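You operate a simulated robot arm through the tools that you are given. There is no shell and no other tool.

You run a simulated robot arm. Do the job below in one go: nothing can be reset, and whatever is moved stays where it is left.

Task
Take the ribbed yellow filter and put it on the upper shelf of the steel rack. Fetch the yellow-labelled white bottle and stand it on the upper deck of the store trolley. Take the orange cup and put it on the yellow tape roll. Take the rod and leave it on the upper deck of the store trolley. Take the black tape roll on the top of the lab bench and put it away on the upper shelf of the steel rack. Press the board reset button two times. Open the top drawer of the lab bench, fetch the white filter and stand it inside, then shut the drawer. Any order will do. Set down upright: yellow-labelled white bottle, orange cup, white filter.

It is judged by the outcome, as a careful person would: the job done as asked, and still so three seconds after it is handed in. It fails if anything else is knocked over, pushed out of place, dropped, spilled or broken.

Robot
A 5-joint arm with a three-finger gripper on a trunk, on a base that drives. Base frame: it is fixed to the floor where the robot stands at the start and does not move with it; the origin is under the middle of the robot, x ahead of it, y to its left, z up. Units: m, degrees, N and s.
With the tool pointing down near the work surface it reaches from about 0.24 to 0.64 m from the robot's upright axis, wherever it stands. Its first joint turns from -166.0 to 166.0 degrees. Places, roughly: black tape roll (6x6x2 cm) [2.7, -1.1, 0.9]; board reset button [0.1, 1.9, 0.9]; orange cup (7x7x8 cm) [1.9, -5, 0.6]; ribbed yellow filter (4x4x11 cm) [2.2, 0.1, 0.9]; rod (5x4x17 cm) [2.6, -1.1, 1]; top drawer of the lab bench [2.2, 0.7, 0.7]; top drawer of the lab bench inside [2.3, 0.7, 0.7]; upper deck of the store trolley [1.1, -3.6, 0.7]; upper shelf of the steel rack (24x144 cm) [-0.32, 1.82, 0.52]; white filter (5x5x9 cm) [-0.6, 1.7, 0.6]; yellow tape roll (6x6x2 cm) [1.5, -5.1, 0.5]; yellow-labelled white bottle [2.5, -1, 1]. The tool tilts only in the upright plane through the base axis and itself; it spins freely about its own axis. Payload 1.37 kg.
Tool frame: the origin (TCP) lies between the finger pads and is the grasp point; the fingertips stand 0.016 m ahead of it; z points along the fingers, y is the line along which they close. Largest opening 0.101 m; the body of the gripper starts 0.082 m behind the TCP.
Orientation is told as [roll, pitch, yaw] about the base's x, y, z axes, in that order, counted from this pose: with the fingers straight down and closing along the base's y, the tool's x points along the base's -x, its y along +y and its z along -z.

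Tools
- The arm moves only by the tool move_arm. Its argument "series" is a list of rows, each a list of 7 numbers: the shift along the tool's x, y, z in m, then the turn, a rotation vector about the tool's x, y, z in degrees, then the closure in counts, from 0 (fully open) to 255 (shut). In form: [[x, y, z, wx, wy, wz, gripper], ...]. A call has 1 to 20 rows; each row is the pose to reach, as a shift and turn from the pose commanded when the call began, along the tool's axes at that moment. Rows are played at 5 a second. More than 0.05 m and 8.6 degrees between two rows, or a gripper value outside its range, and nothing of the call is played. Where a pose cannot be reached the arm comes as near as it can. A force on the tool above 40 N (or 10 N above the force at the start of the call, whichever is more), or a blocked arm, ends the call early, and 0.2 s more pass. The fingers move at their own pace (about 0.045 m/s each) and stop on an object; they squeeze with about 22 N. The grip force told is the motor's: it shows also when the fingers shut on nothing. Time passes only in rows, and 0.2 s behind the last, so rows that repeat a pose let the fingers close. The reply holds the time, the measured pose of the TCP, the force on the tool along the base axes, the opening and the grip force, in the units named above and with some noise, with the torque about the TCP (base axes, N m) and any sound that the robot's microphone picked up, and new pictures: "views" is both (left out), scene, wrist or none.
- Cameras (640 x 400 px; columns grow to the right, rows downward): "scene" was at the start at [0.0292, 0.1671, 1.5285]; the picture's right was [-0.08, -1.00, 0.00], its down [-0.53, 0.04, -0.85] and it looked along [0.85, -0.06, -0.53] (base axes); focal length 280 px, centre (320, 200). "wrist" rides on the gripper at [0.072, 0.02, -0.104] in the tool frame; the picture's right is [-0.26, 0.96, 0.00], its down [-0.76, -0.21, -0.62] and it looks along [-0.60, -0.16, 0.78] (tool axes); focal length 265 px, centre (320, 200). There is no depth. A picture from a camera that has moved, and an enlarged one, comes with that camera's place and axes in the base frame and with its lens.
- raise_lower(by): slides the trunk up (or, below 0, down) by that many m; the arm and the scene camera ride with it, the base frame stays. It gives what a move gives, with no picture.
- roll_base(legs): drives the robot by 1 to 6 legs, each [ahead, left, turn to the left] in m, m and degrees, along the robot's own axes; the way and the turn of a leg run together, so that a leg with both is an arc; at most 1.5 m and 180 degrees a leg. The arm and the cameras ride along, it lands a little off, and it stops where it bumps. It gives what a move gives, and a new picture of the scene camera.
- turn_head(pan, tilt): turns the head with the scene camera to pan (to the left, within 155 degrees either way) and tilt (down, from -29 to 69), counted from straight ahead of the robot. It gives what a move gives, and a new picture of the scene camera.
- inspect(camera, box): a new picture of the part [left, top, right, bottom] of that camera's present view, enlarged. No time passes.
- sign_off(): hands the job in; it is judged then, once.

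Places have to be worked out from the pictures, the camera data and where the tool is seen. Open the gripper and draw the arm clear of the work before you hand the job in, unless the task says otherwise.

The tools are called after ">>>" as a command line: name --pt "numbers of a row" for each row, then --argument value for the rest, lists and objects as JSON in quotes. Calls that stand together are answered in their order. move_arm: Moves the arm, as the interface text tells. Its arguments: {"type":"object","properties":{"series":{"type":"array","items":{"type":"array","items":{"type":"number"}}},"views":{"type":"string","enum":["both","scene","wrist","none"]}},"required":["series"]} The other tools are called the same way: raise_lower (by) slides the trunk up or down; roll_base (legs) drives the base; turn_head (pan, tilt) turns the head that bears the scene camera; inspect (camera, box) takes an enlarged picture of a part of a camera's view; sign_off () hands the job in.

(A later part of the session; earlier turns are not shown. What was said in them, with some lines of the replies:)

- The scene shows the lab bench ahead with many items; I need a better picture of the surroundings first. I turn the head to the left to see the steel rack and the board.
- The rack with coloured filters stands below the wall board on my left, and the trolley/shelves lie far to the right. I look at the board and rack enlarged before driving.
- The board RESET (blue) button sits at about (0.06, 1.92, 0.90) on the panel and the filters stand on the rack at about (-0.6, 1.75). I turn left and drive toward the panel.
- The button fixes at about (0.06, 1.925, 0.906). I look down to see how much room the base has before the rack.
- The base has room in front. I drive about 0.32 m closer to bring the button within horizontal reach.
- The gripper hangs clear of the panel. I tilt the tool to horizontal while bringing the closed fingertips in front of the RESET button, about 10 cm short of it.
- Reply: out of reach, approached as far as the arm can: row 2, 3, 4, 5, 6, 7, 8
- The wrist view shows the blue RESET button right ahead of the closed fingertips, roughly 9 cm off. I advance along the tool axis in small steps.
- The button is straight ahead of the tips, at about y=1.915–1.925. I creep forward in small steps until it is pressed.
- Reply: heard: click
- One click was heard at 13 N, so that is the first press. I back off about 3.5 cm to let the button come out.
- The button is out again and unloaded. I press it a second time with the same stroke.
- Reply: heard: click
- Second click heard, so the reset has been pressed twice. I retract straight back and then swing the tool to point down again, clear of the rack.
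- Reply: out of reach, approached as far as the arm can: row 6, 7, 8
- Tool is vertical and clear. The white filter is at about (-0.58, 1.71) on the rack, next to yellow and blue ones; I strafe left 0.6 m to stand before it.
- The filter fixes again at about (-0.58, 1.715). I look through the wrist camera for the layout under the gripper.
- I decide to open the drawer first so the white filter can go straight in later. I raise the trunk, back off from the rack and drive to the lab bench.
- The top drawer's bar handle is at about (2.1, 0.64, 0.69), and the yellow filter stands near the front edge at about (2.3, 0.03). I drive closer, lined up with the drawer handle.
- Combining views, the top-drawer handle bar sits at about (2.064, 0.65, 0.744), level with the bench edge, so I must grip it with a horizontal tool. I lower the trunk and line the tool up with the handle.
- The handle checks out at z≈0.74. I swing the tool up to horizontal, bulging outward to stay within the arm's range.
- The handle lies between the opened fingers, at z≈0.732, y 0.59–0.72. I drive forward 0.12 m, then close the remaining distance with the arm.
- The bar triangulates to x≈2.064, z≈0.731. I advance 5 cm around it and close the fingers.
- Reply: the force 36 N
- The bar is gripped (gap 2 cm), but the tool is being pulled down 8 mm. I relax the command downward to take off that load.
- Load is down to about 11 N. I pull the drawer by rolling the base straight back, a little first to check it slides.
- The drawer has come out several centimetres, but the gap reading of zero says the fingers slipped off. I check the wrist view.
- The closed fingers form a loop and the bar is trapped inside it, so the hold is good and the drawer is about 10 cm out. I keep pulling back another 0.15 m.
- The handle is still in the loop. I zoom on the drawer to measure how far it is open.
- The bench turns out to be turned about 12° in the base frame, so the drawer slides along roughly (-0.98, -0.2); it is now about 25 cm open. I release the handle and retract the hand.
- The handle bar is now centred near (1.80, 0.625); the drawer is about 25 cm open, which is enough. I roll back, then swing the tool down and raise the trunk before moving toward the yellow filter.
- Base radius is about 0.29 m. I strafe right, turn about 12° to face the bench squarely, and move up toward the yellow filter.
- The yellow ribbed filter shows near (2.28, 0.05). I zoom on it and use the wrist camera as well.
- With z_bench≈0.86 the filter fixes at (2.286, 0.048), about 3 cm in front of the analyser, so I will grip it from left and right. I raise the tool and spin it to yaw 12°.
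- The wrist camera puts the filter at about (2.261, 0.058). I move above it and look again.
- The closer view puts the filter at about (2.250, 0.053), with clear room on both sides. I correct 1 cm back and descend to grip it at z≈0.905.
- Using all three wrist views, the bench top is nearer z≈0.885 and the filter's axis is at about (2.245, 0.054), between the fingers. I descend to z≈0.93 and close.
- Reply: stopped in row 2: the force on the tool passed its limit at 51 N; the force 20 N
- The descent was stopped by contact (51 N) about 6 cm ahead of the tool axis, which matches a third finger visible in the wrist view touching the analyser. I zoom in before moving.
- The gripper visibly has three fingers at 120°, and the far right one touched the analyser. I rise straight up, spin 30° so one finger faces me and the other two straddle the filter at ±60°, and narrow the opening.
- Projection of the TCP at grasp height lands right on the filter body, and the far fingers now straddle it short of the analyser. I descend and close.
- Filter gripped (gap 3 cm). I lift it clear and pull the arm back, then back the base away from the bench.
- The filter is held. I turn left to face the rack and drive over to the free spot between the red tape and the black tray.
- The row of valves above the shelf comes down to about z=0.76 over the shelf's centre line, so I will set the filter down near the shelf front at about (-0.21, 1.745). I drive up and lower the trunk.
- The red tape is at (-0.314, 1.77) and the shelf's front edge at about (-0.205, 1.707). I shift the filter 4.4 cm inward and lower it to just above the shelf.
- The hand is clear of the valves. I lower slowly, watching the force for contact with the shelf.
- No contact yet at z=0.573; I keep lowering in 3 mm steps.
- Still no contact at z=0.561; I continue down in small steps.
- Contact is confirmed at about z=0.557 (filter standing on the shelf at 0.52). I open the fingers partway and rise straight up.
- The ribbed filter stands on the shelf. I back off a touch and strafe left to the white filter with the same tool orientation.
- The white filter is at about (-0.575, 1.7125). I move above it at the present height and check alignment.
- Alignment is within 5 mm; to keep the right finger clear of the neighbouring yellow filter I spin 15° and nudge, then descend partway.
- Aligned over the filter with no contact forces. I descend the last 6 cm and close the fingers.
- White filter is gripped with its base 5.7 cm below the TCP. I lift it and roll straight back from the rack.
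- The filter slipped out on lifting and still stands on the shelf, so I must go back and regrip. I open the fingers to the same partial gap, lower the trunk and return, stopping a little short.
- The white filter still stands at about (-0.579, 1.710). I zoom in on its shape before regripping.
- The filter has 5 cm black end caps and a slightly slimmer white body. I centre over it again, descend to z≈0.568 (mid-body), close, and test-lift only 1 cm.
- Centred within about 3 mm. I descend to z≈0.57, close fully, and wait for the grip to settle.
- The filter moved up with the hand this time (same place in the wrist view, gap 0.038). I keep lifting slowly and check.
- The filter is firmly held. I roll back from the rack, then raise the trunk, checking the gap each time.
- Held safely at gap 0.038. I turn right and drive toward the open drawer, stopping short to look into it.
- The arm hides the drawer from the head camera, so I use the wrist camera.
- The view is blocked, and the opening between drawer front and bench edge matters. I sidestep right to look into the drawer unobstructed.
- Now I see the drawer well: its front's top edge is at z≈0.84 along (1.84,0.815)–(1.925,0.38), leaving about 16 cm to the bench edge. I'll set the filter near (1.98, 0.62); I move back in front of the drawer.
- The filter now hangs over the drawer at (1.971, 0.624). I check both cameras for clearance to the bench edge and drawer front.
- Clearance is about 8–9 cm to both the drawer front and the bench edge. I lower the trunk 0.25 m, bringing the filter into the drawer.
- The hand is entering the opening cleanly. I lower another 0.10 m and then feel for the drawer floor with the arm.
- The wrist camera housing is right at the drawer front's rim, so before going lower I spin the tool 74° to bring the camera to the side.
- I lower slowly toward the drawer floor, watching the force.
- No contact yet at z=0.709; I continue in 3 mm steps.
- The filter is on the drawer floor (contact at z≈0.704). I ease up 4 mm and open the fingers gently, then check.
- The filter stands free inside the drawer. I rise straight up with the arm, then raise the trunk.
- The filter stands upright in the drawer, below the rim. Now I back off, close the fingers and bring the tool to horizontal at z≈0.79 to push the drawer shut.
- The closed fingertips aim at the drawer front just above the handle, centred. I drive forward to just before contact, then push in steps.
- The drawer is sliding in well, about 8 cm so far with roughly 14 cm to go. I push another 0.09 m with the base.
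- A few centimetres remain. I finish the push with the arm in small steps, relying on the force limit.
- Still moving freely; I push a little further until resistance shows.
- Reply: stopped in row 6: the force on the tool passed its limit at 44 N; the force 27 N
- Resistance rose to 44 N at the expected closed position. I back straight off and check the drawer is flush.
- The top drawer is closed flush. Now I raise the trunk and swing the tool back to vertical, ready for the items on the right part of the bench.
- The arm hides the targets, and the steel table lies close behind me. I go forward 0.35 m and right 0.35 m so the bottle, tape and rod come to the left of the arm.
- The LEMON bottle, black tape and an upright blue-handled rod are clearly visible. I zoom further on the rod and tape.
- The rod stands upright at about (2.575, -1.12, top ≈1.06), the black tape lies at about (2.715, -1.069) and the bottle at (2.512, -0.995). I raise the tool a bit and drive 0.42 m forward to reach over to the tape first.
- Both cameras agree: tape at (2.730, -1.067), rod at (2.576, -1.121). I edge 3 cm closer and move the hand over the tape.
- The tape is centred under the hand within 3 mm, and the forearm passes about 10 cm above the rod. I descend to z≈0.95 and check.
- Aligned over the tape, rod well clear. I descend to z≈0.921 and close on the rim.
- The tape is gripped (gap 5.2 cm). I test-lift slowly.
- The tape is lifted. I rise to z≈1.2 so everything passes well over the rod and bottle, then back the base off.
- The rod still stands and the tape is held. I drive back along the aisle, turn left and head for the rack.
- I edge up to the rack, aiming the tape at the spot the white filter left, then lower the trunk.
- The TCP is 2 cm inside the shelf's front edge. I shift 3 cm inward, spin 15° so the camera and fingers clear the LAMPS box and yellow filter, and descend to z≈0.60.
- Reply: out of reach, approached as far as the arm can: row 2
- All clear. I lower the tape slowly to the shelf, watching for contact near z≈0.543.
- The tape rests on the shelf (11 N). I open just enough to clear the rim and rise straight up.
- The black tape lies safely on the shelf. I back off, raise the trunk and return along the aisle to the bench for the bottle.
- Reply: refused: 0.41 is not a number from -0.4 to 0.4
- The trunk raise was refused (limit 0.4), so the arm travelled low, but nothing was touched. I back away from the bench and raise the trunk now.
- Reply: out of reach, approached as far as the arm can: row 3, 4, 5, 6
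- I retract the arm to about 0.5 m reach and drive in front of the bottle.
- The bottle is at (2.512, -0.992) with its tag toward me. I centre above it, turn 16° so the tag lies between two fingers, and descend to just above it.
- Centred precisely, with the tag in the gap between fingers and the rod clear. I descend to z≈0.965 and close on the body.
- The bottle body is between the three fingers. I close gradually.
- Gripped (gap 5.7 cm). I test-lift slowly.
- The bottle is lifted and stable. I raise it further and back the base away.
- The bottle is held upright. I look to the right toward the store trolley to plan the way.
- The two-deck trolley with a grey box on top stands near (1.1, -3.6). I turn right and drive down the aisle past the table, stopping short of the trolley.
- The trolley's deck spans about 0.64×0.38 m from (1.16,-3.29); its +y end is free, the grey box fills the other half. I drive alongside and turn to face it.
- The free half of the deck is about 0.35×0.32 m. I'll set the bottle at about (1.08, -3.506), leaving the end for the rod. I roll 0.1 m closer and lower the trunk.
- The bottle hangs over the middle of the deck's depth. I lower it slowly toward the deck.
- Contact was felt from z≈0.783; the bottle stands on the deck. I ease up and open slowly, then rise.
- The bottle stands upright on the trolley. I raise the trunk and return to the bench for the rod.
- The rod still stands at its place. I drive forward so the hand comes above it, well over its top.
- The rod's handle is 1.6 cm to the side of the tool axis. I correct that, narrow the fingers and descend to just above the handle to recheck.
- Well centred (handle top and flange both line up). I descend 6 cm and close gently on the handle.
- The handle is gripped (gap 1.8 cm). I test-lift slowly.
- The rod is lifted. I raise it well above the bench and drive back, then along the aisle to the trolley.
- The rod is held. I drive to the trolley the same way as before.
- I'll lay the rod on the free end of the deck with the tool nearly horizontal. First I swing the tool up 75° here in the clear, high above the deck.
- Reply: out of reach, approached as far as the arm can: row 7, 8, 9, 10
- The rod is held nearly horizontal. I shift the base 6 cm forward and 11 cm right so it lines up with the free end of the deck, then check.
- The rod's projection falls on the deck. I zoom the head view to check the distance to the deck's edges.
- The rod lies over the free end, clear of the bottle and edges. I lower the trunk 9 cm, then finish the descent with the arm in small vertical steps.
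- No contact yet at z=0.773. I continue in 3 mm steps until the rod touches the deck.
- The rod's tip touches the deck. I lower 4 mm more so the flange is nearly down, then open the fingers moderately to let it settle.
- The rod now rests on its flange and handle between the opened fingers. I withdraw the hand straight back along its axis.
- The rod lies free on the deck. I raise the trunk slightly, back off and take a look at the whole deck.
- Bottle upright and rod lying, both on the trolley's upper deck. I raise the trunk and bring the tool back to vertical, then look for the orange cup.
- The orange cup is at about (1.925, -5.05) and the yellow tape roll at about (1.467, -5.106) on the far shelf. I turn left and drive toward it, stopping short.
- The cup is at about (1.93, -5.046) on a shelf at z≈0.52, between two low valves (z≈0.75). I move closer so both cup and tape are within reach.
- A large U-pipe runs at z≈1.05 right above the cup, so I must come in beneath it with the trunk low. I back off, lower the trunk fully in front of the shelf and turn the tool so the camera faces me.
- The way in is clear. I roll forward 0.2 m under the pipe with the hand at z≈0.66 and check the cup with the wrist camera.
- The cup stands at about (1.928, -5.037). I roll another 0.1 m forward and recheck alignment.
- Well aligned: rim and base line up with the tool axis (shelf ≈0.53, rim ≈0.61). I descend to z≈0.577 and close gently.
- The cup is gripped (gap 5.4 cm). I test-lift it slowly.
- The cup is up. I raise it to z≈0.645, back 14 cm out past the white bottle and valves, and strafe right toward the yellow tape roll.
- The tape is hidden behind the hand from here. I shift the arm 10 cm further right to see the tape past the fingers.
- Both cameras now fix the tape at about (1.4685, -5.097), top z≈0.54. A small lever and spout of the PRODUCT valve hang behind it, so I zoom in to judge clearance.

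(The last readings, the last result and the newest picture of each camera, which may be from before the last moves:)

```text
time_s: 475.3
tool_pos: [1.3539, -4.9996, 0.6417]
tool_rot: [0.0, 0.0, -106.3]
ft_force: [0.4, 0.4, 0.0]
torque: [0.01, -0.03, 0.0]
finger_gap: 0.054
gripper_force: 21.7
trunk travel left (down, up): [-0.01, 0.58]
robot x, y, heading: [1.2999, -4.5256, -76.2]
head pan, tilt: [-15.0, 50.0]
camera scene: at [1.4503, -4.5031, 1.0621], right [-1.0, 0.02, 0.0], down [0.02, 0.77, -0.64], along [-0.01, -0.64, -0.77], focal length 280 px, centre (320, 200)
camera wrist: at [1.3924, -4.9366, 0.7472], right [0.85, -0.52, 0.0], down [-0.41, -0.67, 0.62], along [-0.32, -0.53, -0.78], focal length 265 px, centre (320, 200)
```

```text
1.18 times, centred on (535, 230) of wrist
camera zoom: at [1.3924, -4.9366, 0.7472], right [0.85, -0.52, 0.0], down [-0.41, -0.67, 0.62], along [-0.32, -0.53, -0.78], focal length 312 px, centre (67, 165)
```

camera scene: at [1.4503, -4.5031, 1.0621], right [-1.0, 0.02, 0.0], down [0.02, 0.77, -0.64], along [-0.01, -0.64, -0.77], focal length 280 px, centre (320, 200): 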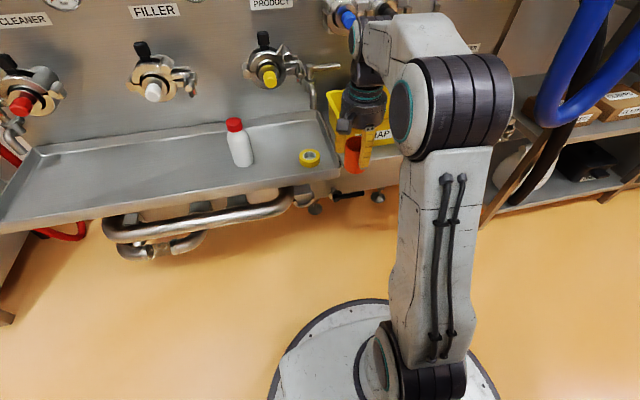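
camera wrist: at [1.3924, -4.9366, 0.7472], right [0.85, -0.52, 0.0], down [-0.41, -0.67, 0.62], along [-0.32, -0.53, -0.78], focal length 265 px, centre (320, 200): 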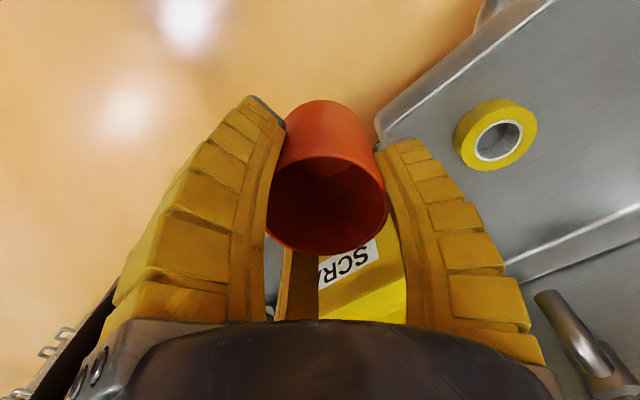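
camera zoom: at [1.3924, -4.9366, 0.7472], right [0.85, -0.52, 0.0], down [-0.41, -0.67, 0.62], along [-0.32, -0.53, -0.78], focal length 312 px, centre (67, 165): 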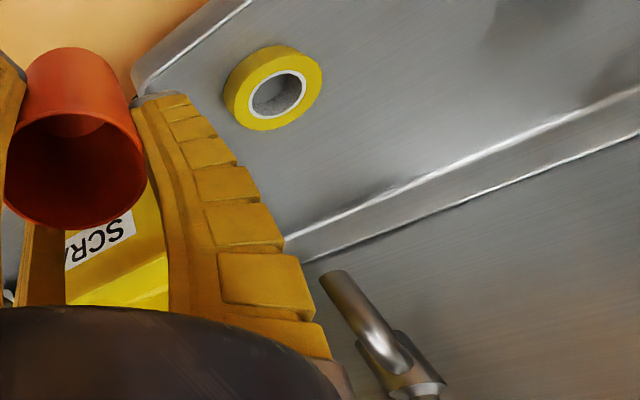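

The spout proves to be 14 cm behind the tape, so the hand has room. I shift the arm back left, roll forward 0.1 m and fine-align over the tape.

>>> move_arm --pt "0.009 0.031 0 0 0 0 255" --pt "0.018 0.062 0 0 0 0 255" --pt "0.0255 0.088 0 0 0 0 255" --views "none"

>>> roll_base --legs '[[0.098, 0, 0]]'

>>> inspect --camera "scene" --box '[220, 20, 420, 200]'

>>> inspect --camera "wrist" --box '[0, 0, 640, 400]'

```text
time_s: 476.1
tool_pos: [1.4462, -4.9992, 0.6425]
tool_rot: [-0.1, 0.2, -106.3]
ft_force: [-1.4, -0.7, -0.6]
torque: [-0.01, -0.03, 0.02]
finger_gap: 0.0536
gripper_force: 21.8
trunk travel left (down, up): [-0.01, 0.58]
robot x, y, heading: [1.2961, -4.5244, -76.2]
head pan, tilt: [-15.0, 50.0]
```

```text
time_s: 477.2
tool_pos: [1.4702, -5.0952, 0.6426]
tool_rot: [0.0, 0.1, -106.1]
ft_force: [-1.1, -0.5, -0.1]
torque: [0.01, 0.02, 0.03]
finger_gap: 0.0536
gripper_force: 21.9
trunk travel left (down, up): [-0.01, 0.58]
robot x, y, heading: [1.3157, -4.6173, -76.0]
head pan, tilt: [-15.0, 50.0]
camera scene: at [1.4733, -4.5967, 1.0621], right [-1.0, 0.02, 0.0], down [0.01, 0.77, -0.64], along [-0.01, -0.64, -0.77], focal length 280 px, centre (320, 200)
```

scene: 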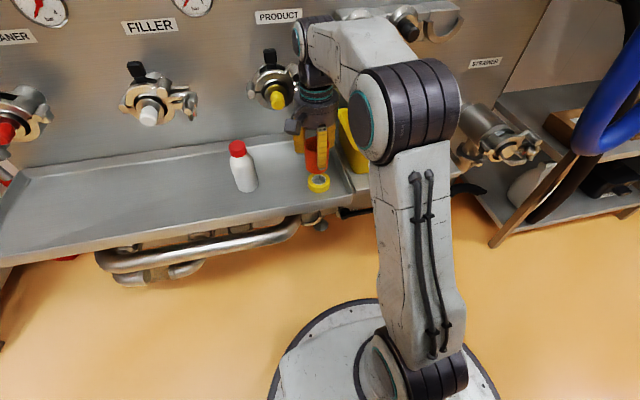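

```text
2.22 times, centred on (320, 110) of scene
camera zoom: at [1.4733, -4.5967, 1.0621], right [-1.0, 0.02, 0.0], down [0.01, 0.77, -0.64], along [-0.01, -0.64, -0.77], focal length 623 px, centre (320, 400)
```

zoom: 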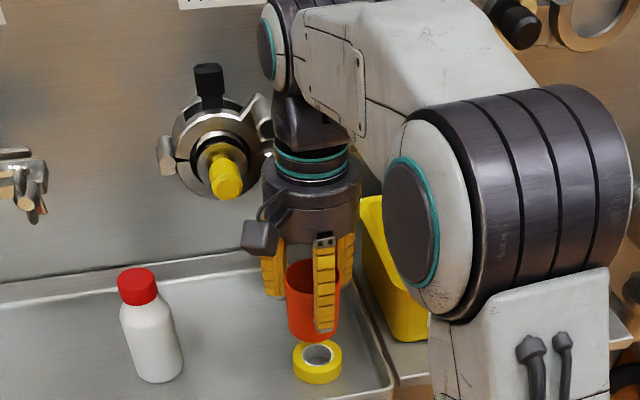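

```text
1.00 times, centred on (320, 200) of wrist (not enlarged: the box is as wide or as high as the picture)
camera zoom: at [1.5095, -5.0314, 0.7469], right [0.85, -0.52, 0.0], down [-0.41, -0.67, 0.62], along [-0.32, -0.53, -0.78], focal length 265 px, centre (320, 200)
```

zoom: 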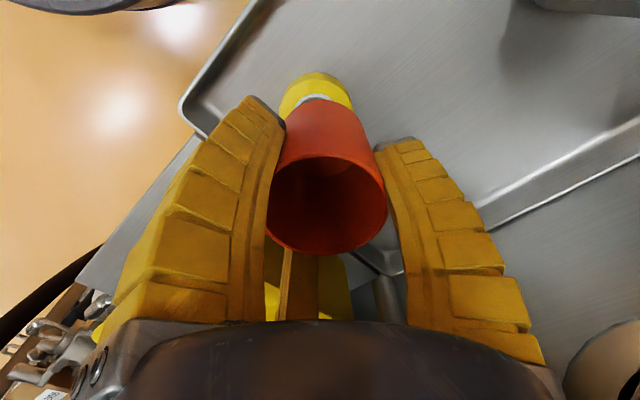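

The cup is centred over the tape within a few millimetres in both views. I lower it slowly, feeling for contact.

>>> move_arm --pt "-0.0008 -0.0029 0.01 0 0 0 255" --pt "-0.0008 -0.0029 0.02 0 0 0 255" --pt "-0.0008 -0.0029 0.028 0 0 0 255"

>>> inspect --camera "scene" --box '[270, 100, 370, 220]'

```text
time_s: 478.0
tool_pos: [1.4676, -5.0946, 0.6145]
tool_rot: [-0.1, 0.0, -106.1]
ft_force: [0.6, 0.6, 0.0]
torque: [-0.01, -0.03, -0.01]
finger_gap: 0.0537
gripper_force: 22.4
trunk travel left (down, up): [-0.01, 0.58]
robot x, y, heading: [1.3232, -4.6171, -76.1]
head pan, tilt: [-15.0, 50.0]
camera scene: at [1.4733, -4.5967, 1.0621], right [-1.0, 0.02, 0.0], down [0.01, 0.77, -0.64], along [-0.01, -0.64, -0.77], focal length 280 px, centre (320, 200)
camera wrist: at [1.5067, -5.0315, 0.719], right [0.85, -0.52, 0.0], down [-0.41, -0.67, 0.62], along [-0.32, -0.53, -0.78], focal length 265 px, centre (320, 200)
```

scene: 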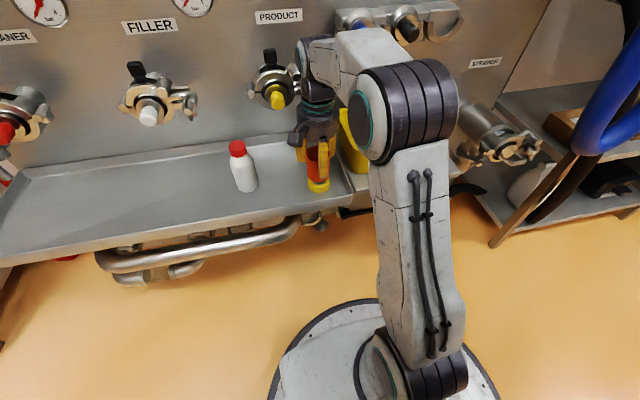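
wrist: 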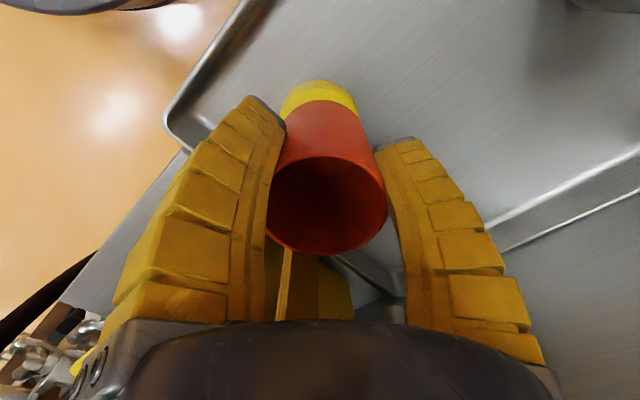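

```text
3.33 times, centred on (320, 160) of scene
camera zoom: at [1.4733, -4.5967, 1.0621], right [-1.0, 0.02, 0.0], down [0.01, 0.77, -0.64], along [-0.01, -0.64, -0.77], focal length 934 px, centre (320, 333)
```

zoom: 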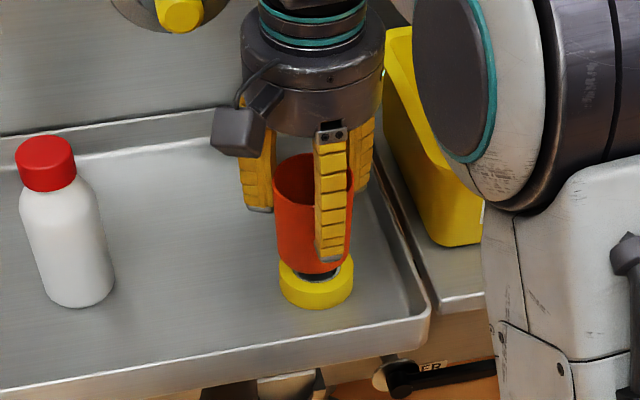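

The cup base is just above the tape, about 3 mm left of its centre. I correct that and continue lowering in 3 mm steps.

>>> move_arm --pt "-0.0008 -0.0027 0.003 0 0 0 255" --pt "-0.0008 -0.0027 0.006 0 0 0 255" --views "none"

>>> move_arm --pt "0 0 0.003 0 0 0 255" --pt "0 0 0.006 0 0 0 255" --views "none"

>>> move_arm --pt "0 0 0.002 0 0 0 255" --pt "0 0 0.004 0 0 0 255"

```text
time_s: 478.6
tool_pos: [1.4654, -5.0937, 0.6083]
tool_rot: [0.0, -0.1, -106.2]
ft_force: [-0.2, 0.6, 0.1]
torque: [0.02, 0.01, -0.01]
finger_gap: 0.0537
gripper_force: 21.7
trunk travel left (down, up): [-0.01, 0.58]
robot x, y, heading: [1.3219, -4.617, -76.3]
head pan, tilt: [-15.0, 50.0]
```

```text
time_s: 479.2
tool_pos: [1.4656, -5.0945, 0.603]
tool_rot: [0.0, 0.1, -106.1]
ft_force: [-0.4, 0.5, -0.3]
torque: [0.01, 0.0, 0.02]
finger_gap: 0.0539
gripper_force: 22.7
trunk travel left (down, up): [-0.01, 0.58]
robot x, y, heading: [1.3189, -4.6197, -76.4]
head pan, tilt: [-15.0, 50.0]
```

```text
time_s: 479.8
tool_pos: [1.4646, -5.0957, 0.5989]
tool_rot: [0.1, 0.0, -106.1]
ft_force: [-0.4, -0.5, 1.9]
torque: [0.05, 0.01, -0.03]
finger_gap: 0.0539
gripper_force: 22.0
trunk travel left (down, up): [-0.01, 0.58]
robot x, y, heading: [1.3192, -4.6194, -76.0]
head pan, tilt: [-15.0, 50.0]
camera scene: at [1.4733, -4.5966, 1.0621], right [-1.0, 0.02, 0.0], down [0.01, 0.77, -0.64], along [-0.01, -0.64, -0.77], focal length 280 px, centre (320, 200)
camera wrist: at [1.5039, -5.0317, 0.7029], right [0.85, -0.52, 0.0], down [-0.41, -0.67, 0.62], along [-0.32, -0.53, -0.78], focal length 265 px, centre (320, 200)
```

scene: 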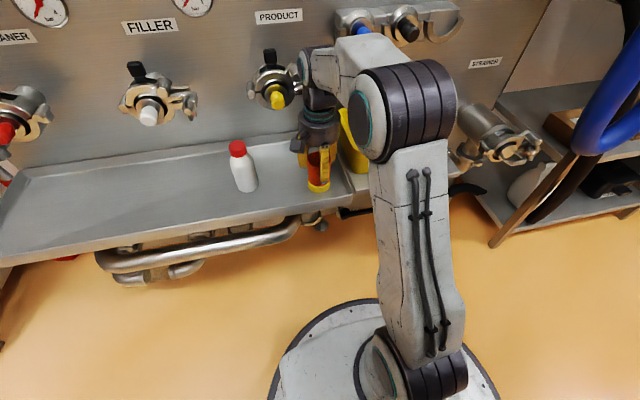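
wrist: 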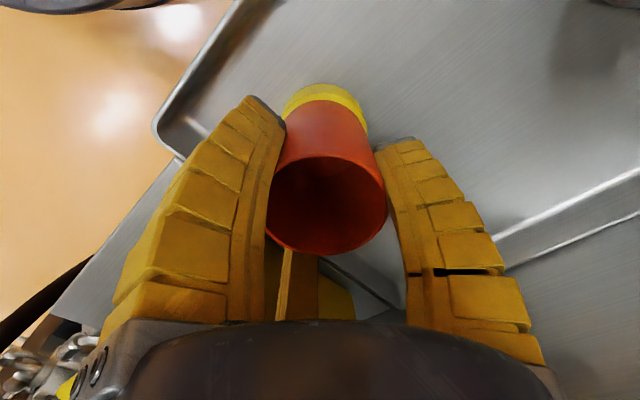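

Contact at z≈0.599, exactly one tape thickness above where I picked it up. I check the alignment once more before releasing.

>>> inspect --camera "scene" --box '[280, 120, 360, 220]'

>>> inspect --camera "wrist" --box '[250, 60, 410, 180]'

```text
4.00 times, centred on (320, 170) of scene
camera zoom: at [1.4733, -4.5966, 1.0621], right [-1.0, 0.02, 0.0], down [0.01, 0.77, -0.64], along [-0.01, -0.64, -0.77], focal length 1121 px, centre (320, 320)
```

zoom: 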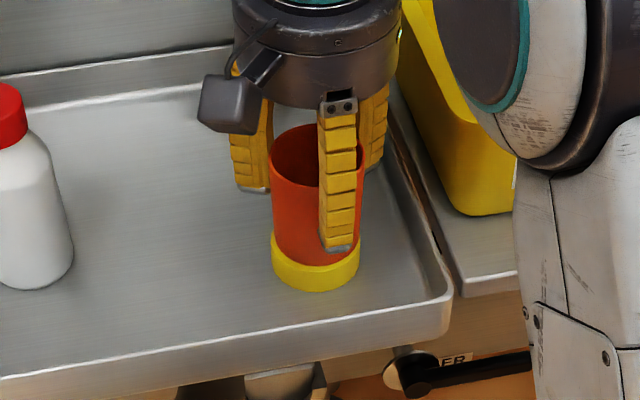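

```text
3.33 times, centred on (330, 120) of wrist
camera zoom: at [1.5039, -5.0317, 0.7029], right [0.85, -0.52, 0.0], down [-0.41, -0.67, 0.62], along [-0.32, -0.53, -0.78], focal length 885 px, centre (287, 467)
```

zoom: 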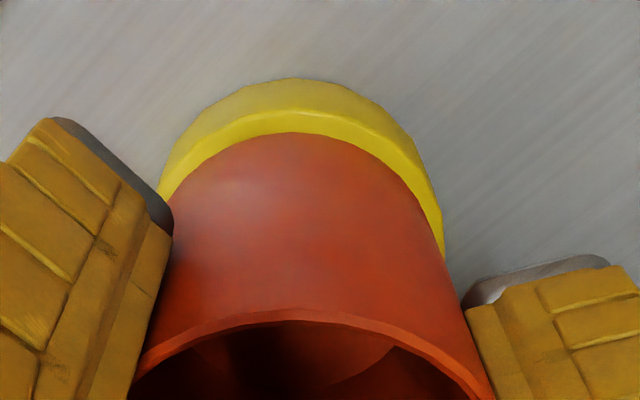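

The cup sits squarely on the tape. I release gently and let it settle before rising.

>>> move_arm --pt "0 0 0.001 0 0 0 230" --pt "0 0 0.001 0 0 0 180" --pt "0 0 0.001 0 0 0 140" --pt "0 0 0.001 0 0 0 110" --pt "0 0 0.001 0 0 0 80" --pt "0 0 0.001 0 0 0 60" --pt "0 0 0.001 0 0 0 40" --pt "0 0 0.001 0 0 0 40"

```text
time_s: 481.6
tool_pos: [1.4661, -5.0957, 0.5978]
tool_rot: [0.0, 0.1, -106.1]
ft_force: [-0.4, 0.1, 0.2]
torque: [-0.02, 0.03, 0.02]
finger_gap: 0.0866
gripper_force: 0.9
trunk travel left (down, up): [-0.01, 0.58]
robot x, y, heading: [1.3208, -4.6179, -76.3]
head pan, tilt: [-15.0, 50.0]
camera scene: at [1.4733, -4.5967, 1.0621], right [-1.0, 0.02, 0.0], down [0.01, 0.77, -0.64], along [-0.01, -0.64, -0.77], focal length 280 px, centre (320, 200)
camera wrist: at [1.5038, -5.0317, 0.7021], right [0.85, -0.52, 0.0], down [-0.41, -0.67, 0.62], along [-0.32, -0.53, -0.78], focal length 265 px, centre (320, 200)
```

scene: 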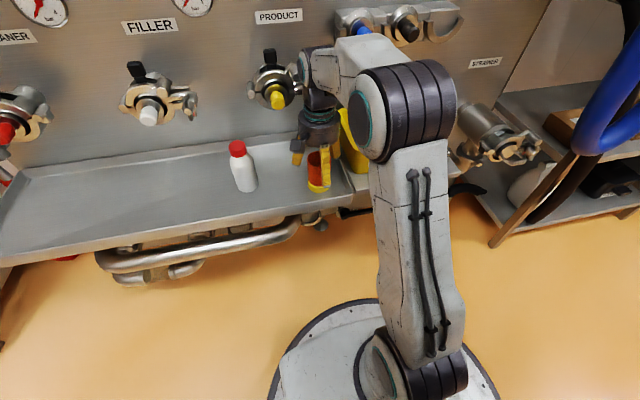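
wrist: 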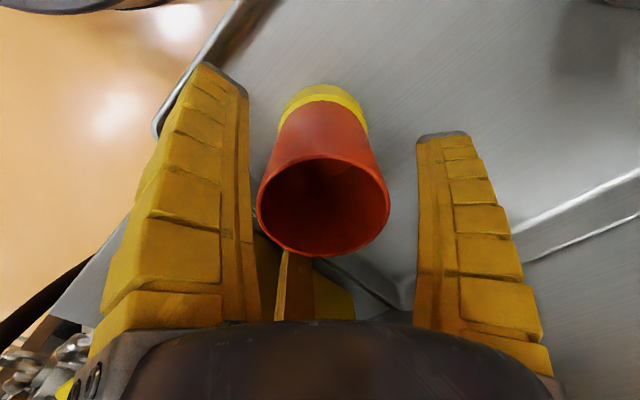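

The cup stands free on the tape. I rise straight up in small steps until the tips clear the rim, then back out.

>>> move_arm --pt "0 0 -0.01 0 0 0 30" --pt "0 0 -0.025 0 0 0 20" --pt "0 0 -0.04 0 0 0 0" --pt "0 0 -0.055 0 0 0 0" --pt "0 0 -0.07 0 0 0 0" --pt "0 0 -0.08 0 0 0 0"

```text
time_s: 483.0
tool_pos: [1.4644, -5.0941, 0.6779]
tool_rot: [0.1, 0.0, -106.1]
ft_force: [0.4, 0.3, 0.3]
torque: [-0.02, 0.01, 0.03]
finger_gap: 0.1006
gripper_force: 0.1
trunk travel left (down, up): [-0.01, 0.58]
robot x, y, heading: [1.3191, -4.6198, -76.2]
head pan, tilt: [-15.0, 50.0]
camera scene: at [1.4733, -4.5968, 1.0621], right [-1.0, 0.02, 0.0], down [0.01, 0.77, -0.64], along [-0.01, -0.64, -0.77], focal length 280 px, centre (320, 200)
camera wrist: at [1.5032, -5.0313, 0.7823], right [0.85, -0.52, 0.0], down [-0.41, -0.67, 0.62], along [-0.32, -0.53, -0.78], focal length 265 px, centre (320, 200)
```

scene: 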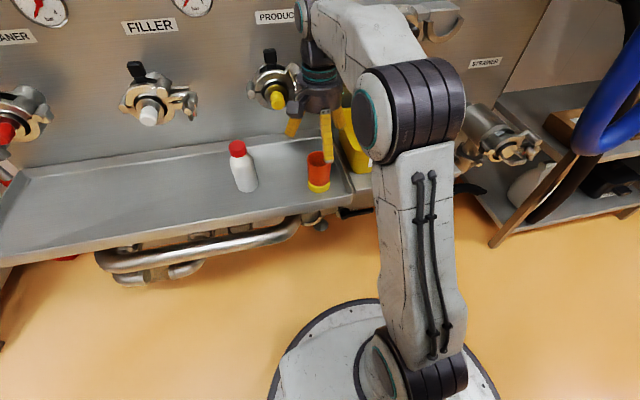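
wrist: 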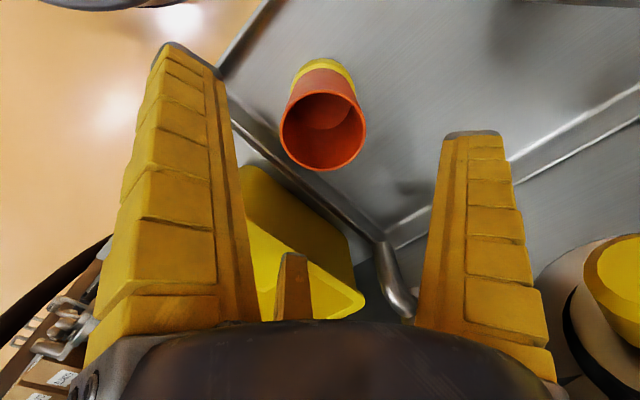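

The cup stands squarely on the yellow tape. I back the hand out from under the pipes and look at the result.

>>> roll_base --legs '[[-0.16, 0, 0], [0, 0.45, 0]]'

>>> turn_head --pan -45 --tilt 40

>>> inspect --camera "scene" --box '[200, 60, 440, 240]'

```text
time_s: 486.8
tool_pos: [1.8719, -4.8248, 0.677]
tool_rot: [-0.1, 0.1, -105.6]
ft_force: [0.6, 0.3, 0.4]
torque: [-0.01, 0.03, 0.0]
finger_gap: 0.1006
gripper_force: 0.0
trunk travel left (down, up): [-0.01, 0.58]
robot x, y, heading: [1.721, -4.3498, -75.7]
head pan, tilt: [-15.0, 50.0]
camera scene: at [1.8763, -4.3279, 1.0621], right [-1.0, 0.01, 0.0], down [0.01, 0.77, -0.64], along [-0.01, -0.64, -0.77], focal length 280 px, centre (320, 200)
```

scene: 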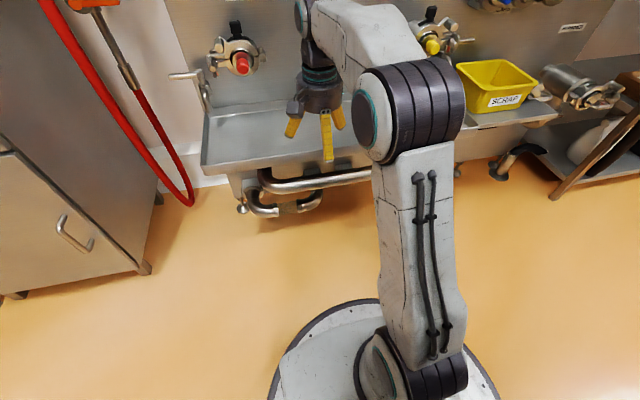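

```text
time_s: 487.7
tool_pos: [1.8709, -4.8247, 0.6786]
tool_rot: [0.0, 0.0, -105.6]
ft_force: [-0.1, -0.1, -0.1]
torque: [0.01, 0.0, 0.01]
finger_gap: 0.1006
gripper_force: 0.0
trunk travel left (down, up): [-0.01, 0.58]
robot x, y, heading: [1.7225, -4.3513, -75.7]
head pan, tilt: [-45.0, 40.0]
camera scene: at [1.8339, -4.3241, 1.0762], right [-0.86, 0.51, 0.0], down [0.33, 0.55, -0.77], along [-0.39, -0.66, -0.64], focal length 280 px, centre (320, 200)
```

scene: 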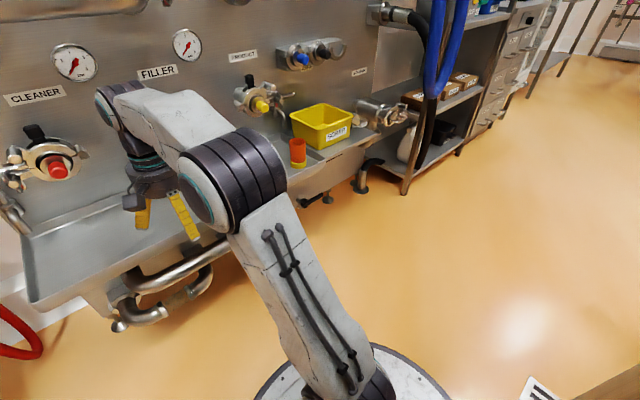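

```text
2.22 times, centred on (320, 150) of scene
camera zoom: at [1.8339, -4.3241, 1.0762], right [-0.86, 0.51, 0.0], down [0.33, 0.55, -0.77], along [-0.39, -0.66, -0.64], focal length 623 px, centre (320, 311)
```

zoom: 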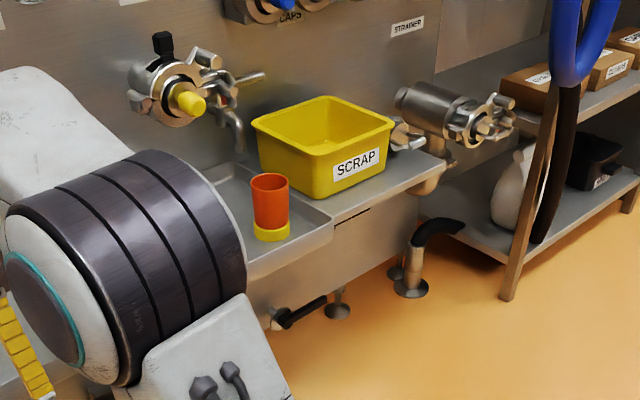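

The cup on the tape looks right. I withdraw further from the shelf, raise the trunk and check the trolley once more.

>>> roll_base --legs '[[0, 0.3, 0], [-0.4, 0, 0]]'

>>> raise_lower --by 0.4

>>> turn_head --pan -110 --tilt 35

>>> inspect --camera "scene" --box '[180, 100, 460, 300]'

```text
time_s: 491.9
tool_pos: [2.0607, -4.3633, 0.6777]
tool_rot: [0.0, -0.1, -105.8]
ft_force: [-0.7, 0.1, -0.5]
torque: [0.01, 0.0, -0.01]
finger_gap: 0.1007
gripper_force: 0.0
trunk travel left (down, up): [-0.01, 0.58]
robot x, y, heading: [1.913, -3.8924, -76.1]
head pan, tilt: [-45.0, 40.0]
camera scene: at [2.0252, -3.8607, 1.0763], right [-0.86, 0.51, 0.0], down [0.33, 0.55, -0.77], along [-0.39, -0.66, -0.64], focal length 280 px, centre (320, 200)
```

scene: 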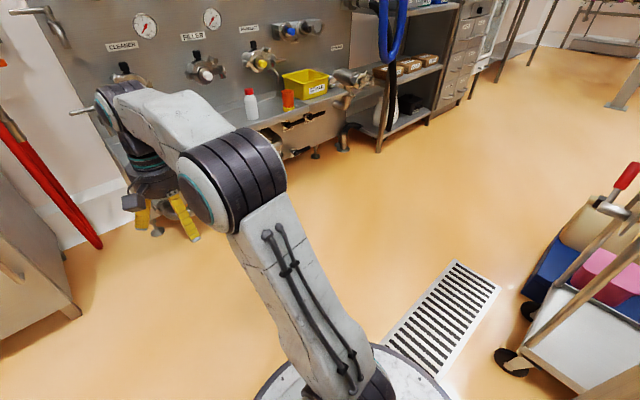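

```text
time_s: 495.7
tool_pos: [2.0625, -4.3628, 1.0778]
tool_rot: [0.1, -0.1, -105.8]
ft_force: [-0.3, 0.4, 0.8]
torque: [-0.01, 0.0, 0.0]
finger_gap: 0.1005
gripper_force: 0.1
trunk travel left (down, up): [-0.41, 0.18]
robot x, y, heading: [1.914, -3.8854, -75.9]
head pan, tilt: [-45.0, 40.0]
```

```text
time_s: 497.1
tool_pos: [2.0607, -4.3616, 1.0771]
tool_rot: [0.0, 0.1, -105.8]
ft_force: [0.1, 0.4, -1.1]
torque: [-0.05, 0.01, -0.01]
finger_gap: 0.1005
gripper_force: 0.1
trunk travel left (down, up): [-0.41, 0.18]
robot x, y, heading: [1.9121, -3.8865, -75.8]
head pan, tilt: [-110.0, 35.0]
camera scene: at [1.9812, -3.7788, 1.4838], right [0.1, 0.99, 0.0], down [0.57, -0.06, -0.82], along [-0.81, 0.08, -0.57], focal length 280 px, centre (320, 200)
```

scene: 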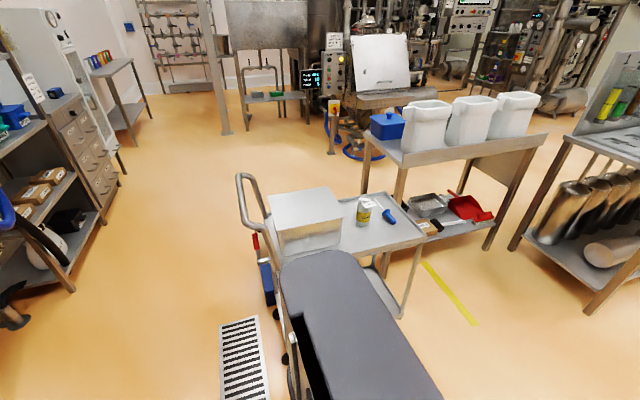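

```text
2.00 times, centred on (320, 200) of scene
camera zoom: at [1.9812, -3.7788, 1.4838], right [0.1, 0.99, 0.0], down [0.57, -0.06, -0.82], along [-0.81, 0.08, -0.57], focal length 560 px, centre (320, 200)
```

zoom: 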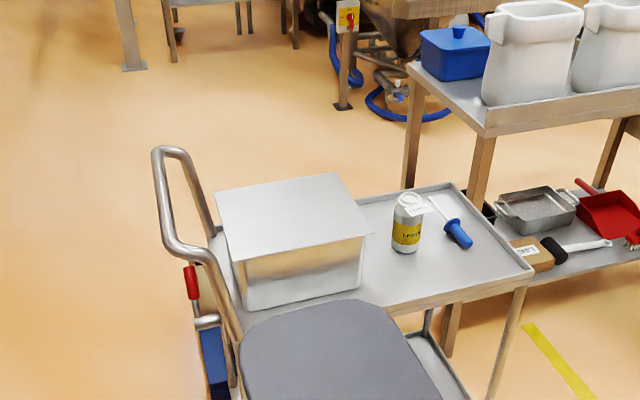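

Everything is in place: the bottle stands and the rod lies on the trolley's upper deck, and the cup stands on the yellow tape. The filter and black tape are on the rack, the reset was pressed twice, and the white filter is in the shut drawer. The gripper is open and clear, so I hand the job in.

>>> sign_off

```text
The job is handed in.
```

I've handed the job in with all seven tasks done. I couldn't look into the drawer once it was shut, so the white filter standing upright in there is my one assumption.

- **Reset button:** I pressed the board reset twice and heard a click each time.
- **Ribbed yellow filter:** It stands on the upper shelf of the steel rack.
- **Black tape roll:** It lies on the same shelf, where the white filter used to be.
- **White filter:** I stood it upright in the top drawer of the lab bench. I pushed the drawer shut slowly, and it looks flush.
- **Yellow-labelled white bottle:** It stands upright on the upper deck of the store trolley. I checked it again at the end.
- **Rod:** It lies flat on the same deck, as it didn't have to stand. I checked it again at the end too.
- **Orange cup:** It stands upright on the yellow tape roll.

Three things didn't go cleanly:

- **Analyser bumped:** While reaching for the ribbed filter, a finger pressed on the front of the analyser at about 51 N. It looked unmoved and unharmed afterwards.
- **White filter slipped:** It slid out of the grip on my first lift. It stayed standing on the shelf, and I picked it up again.
- **Arm travelled low:** A trunk raise was refused, so I drove one stretch with the arm lower than I meant to. I saw no sign that it touched anything.
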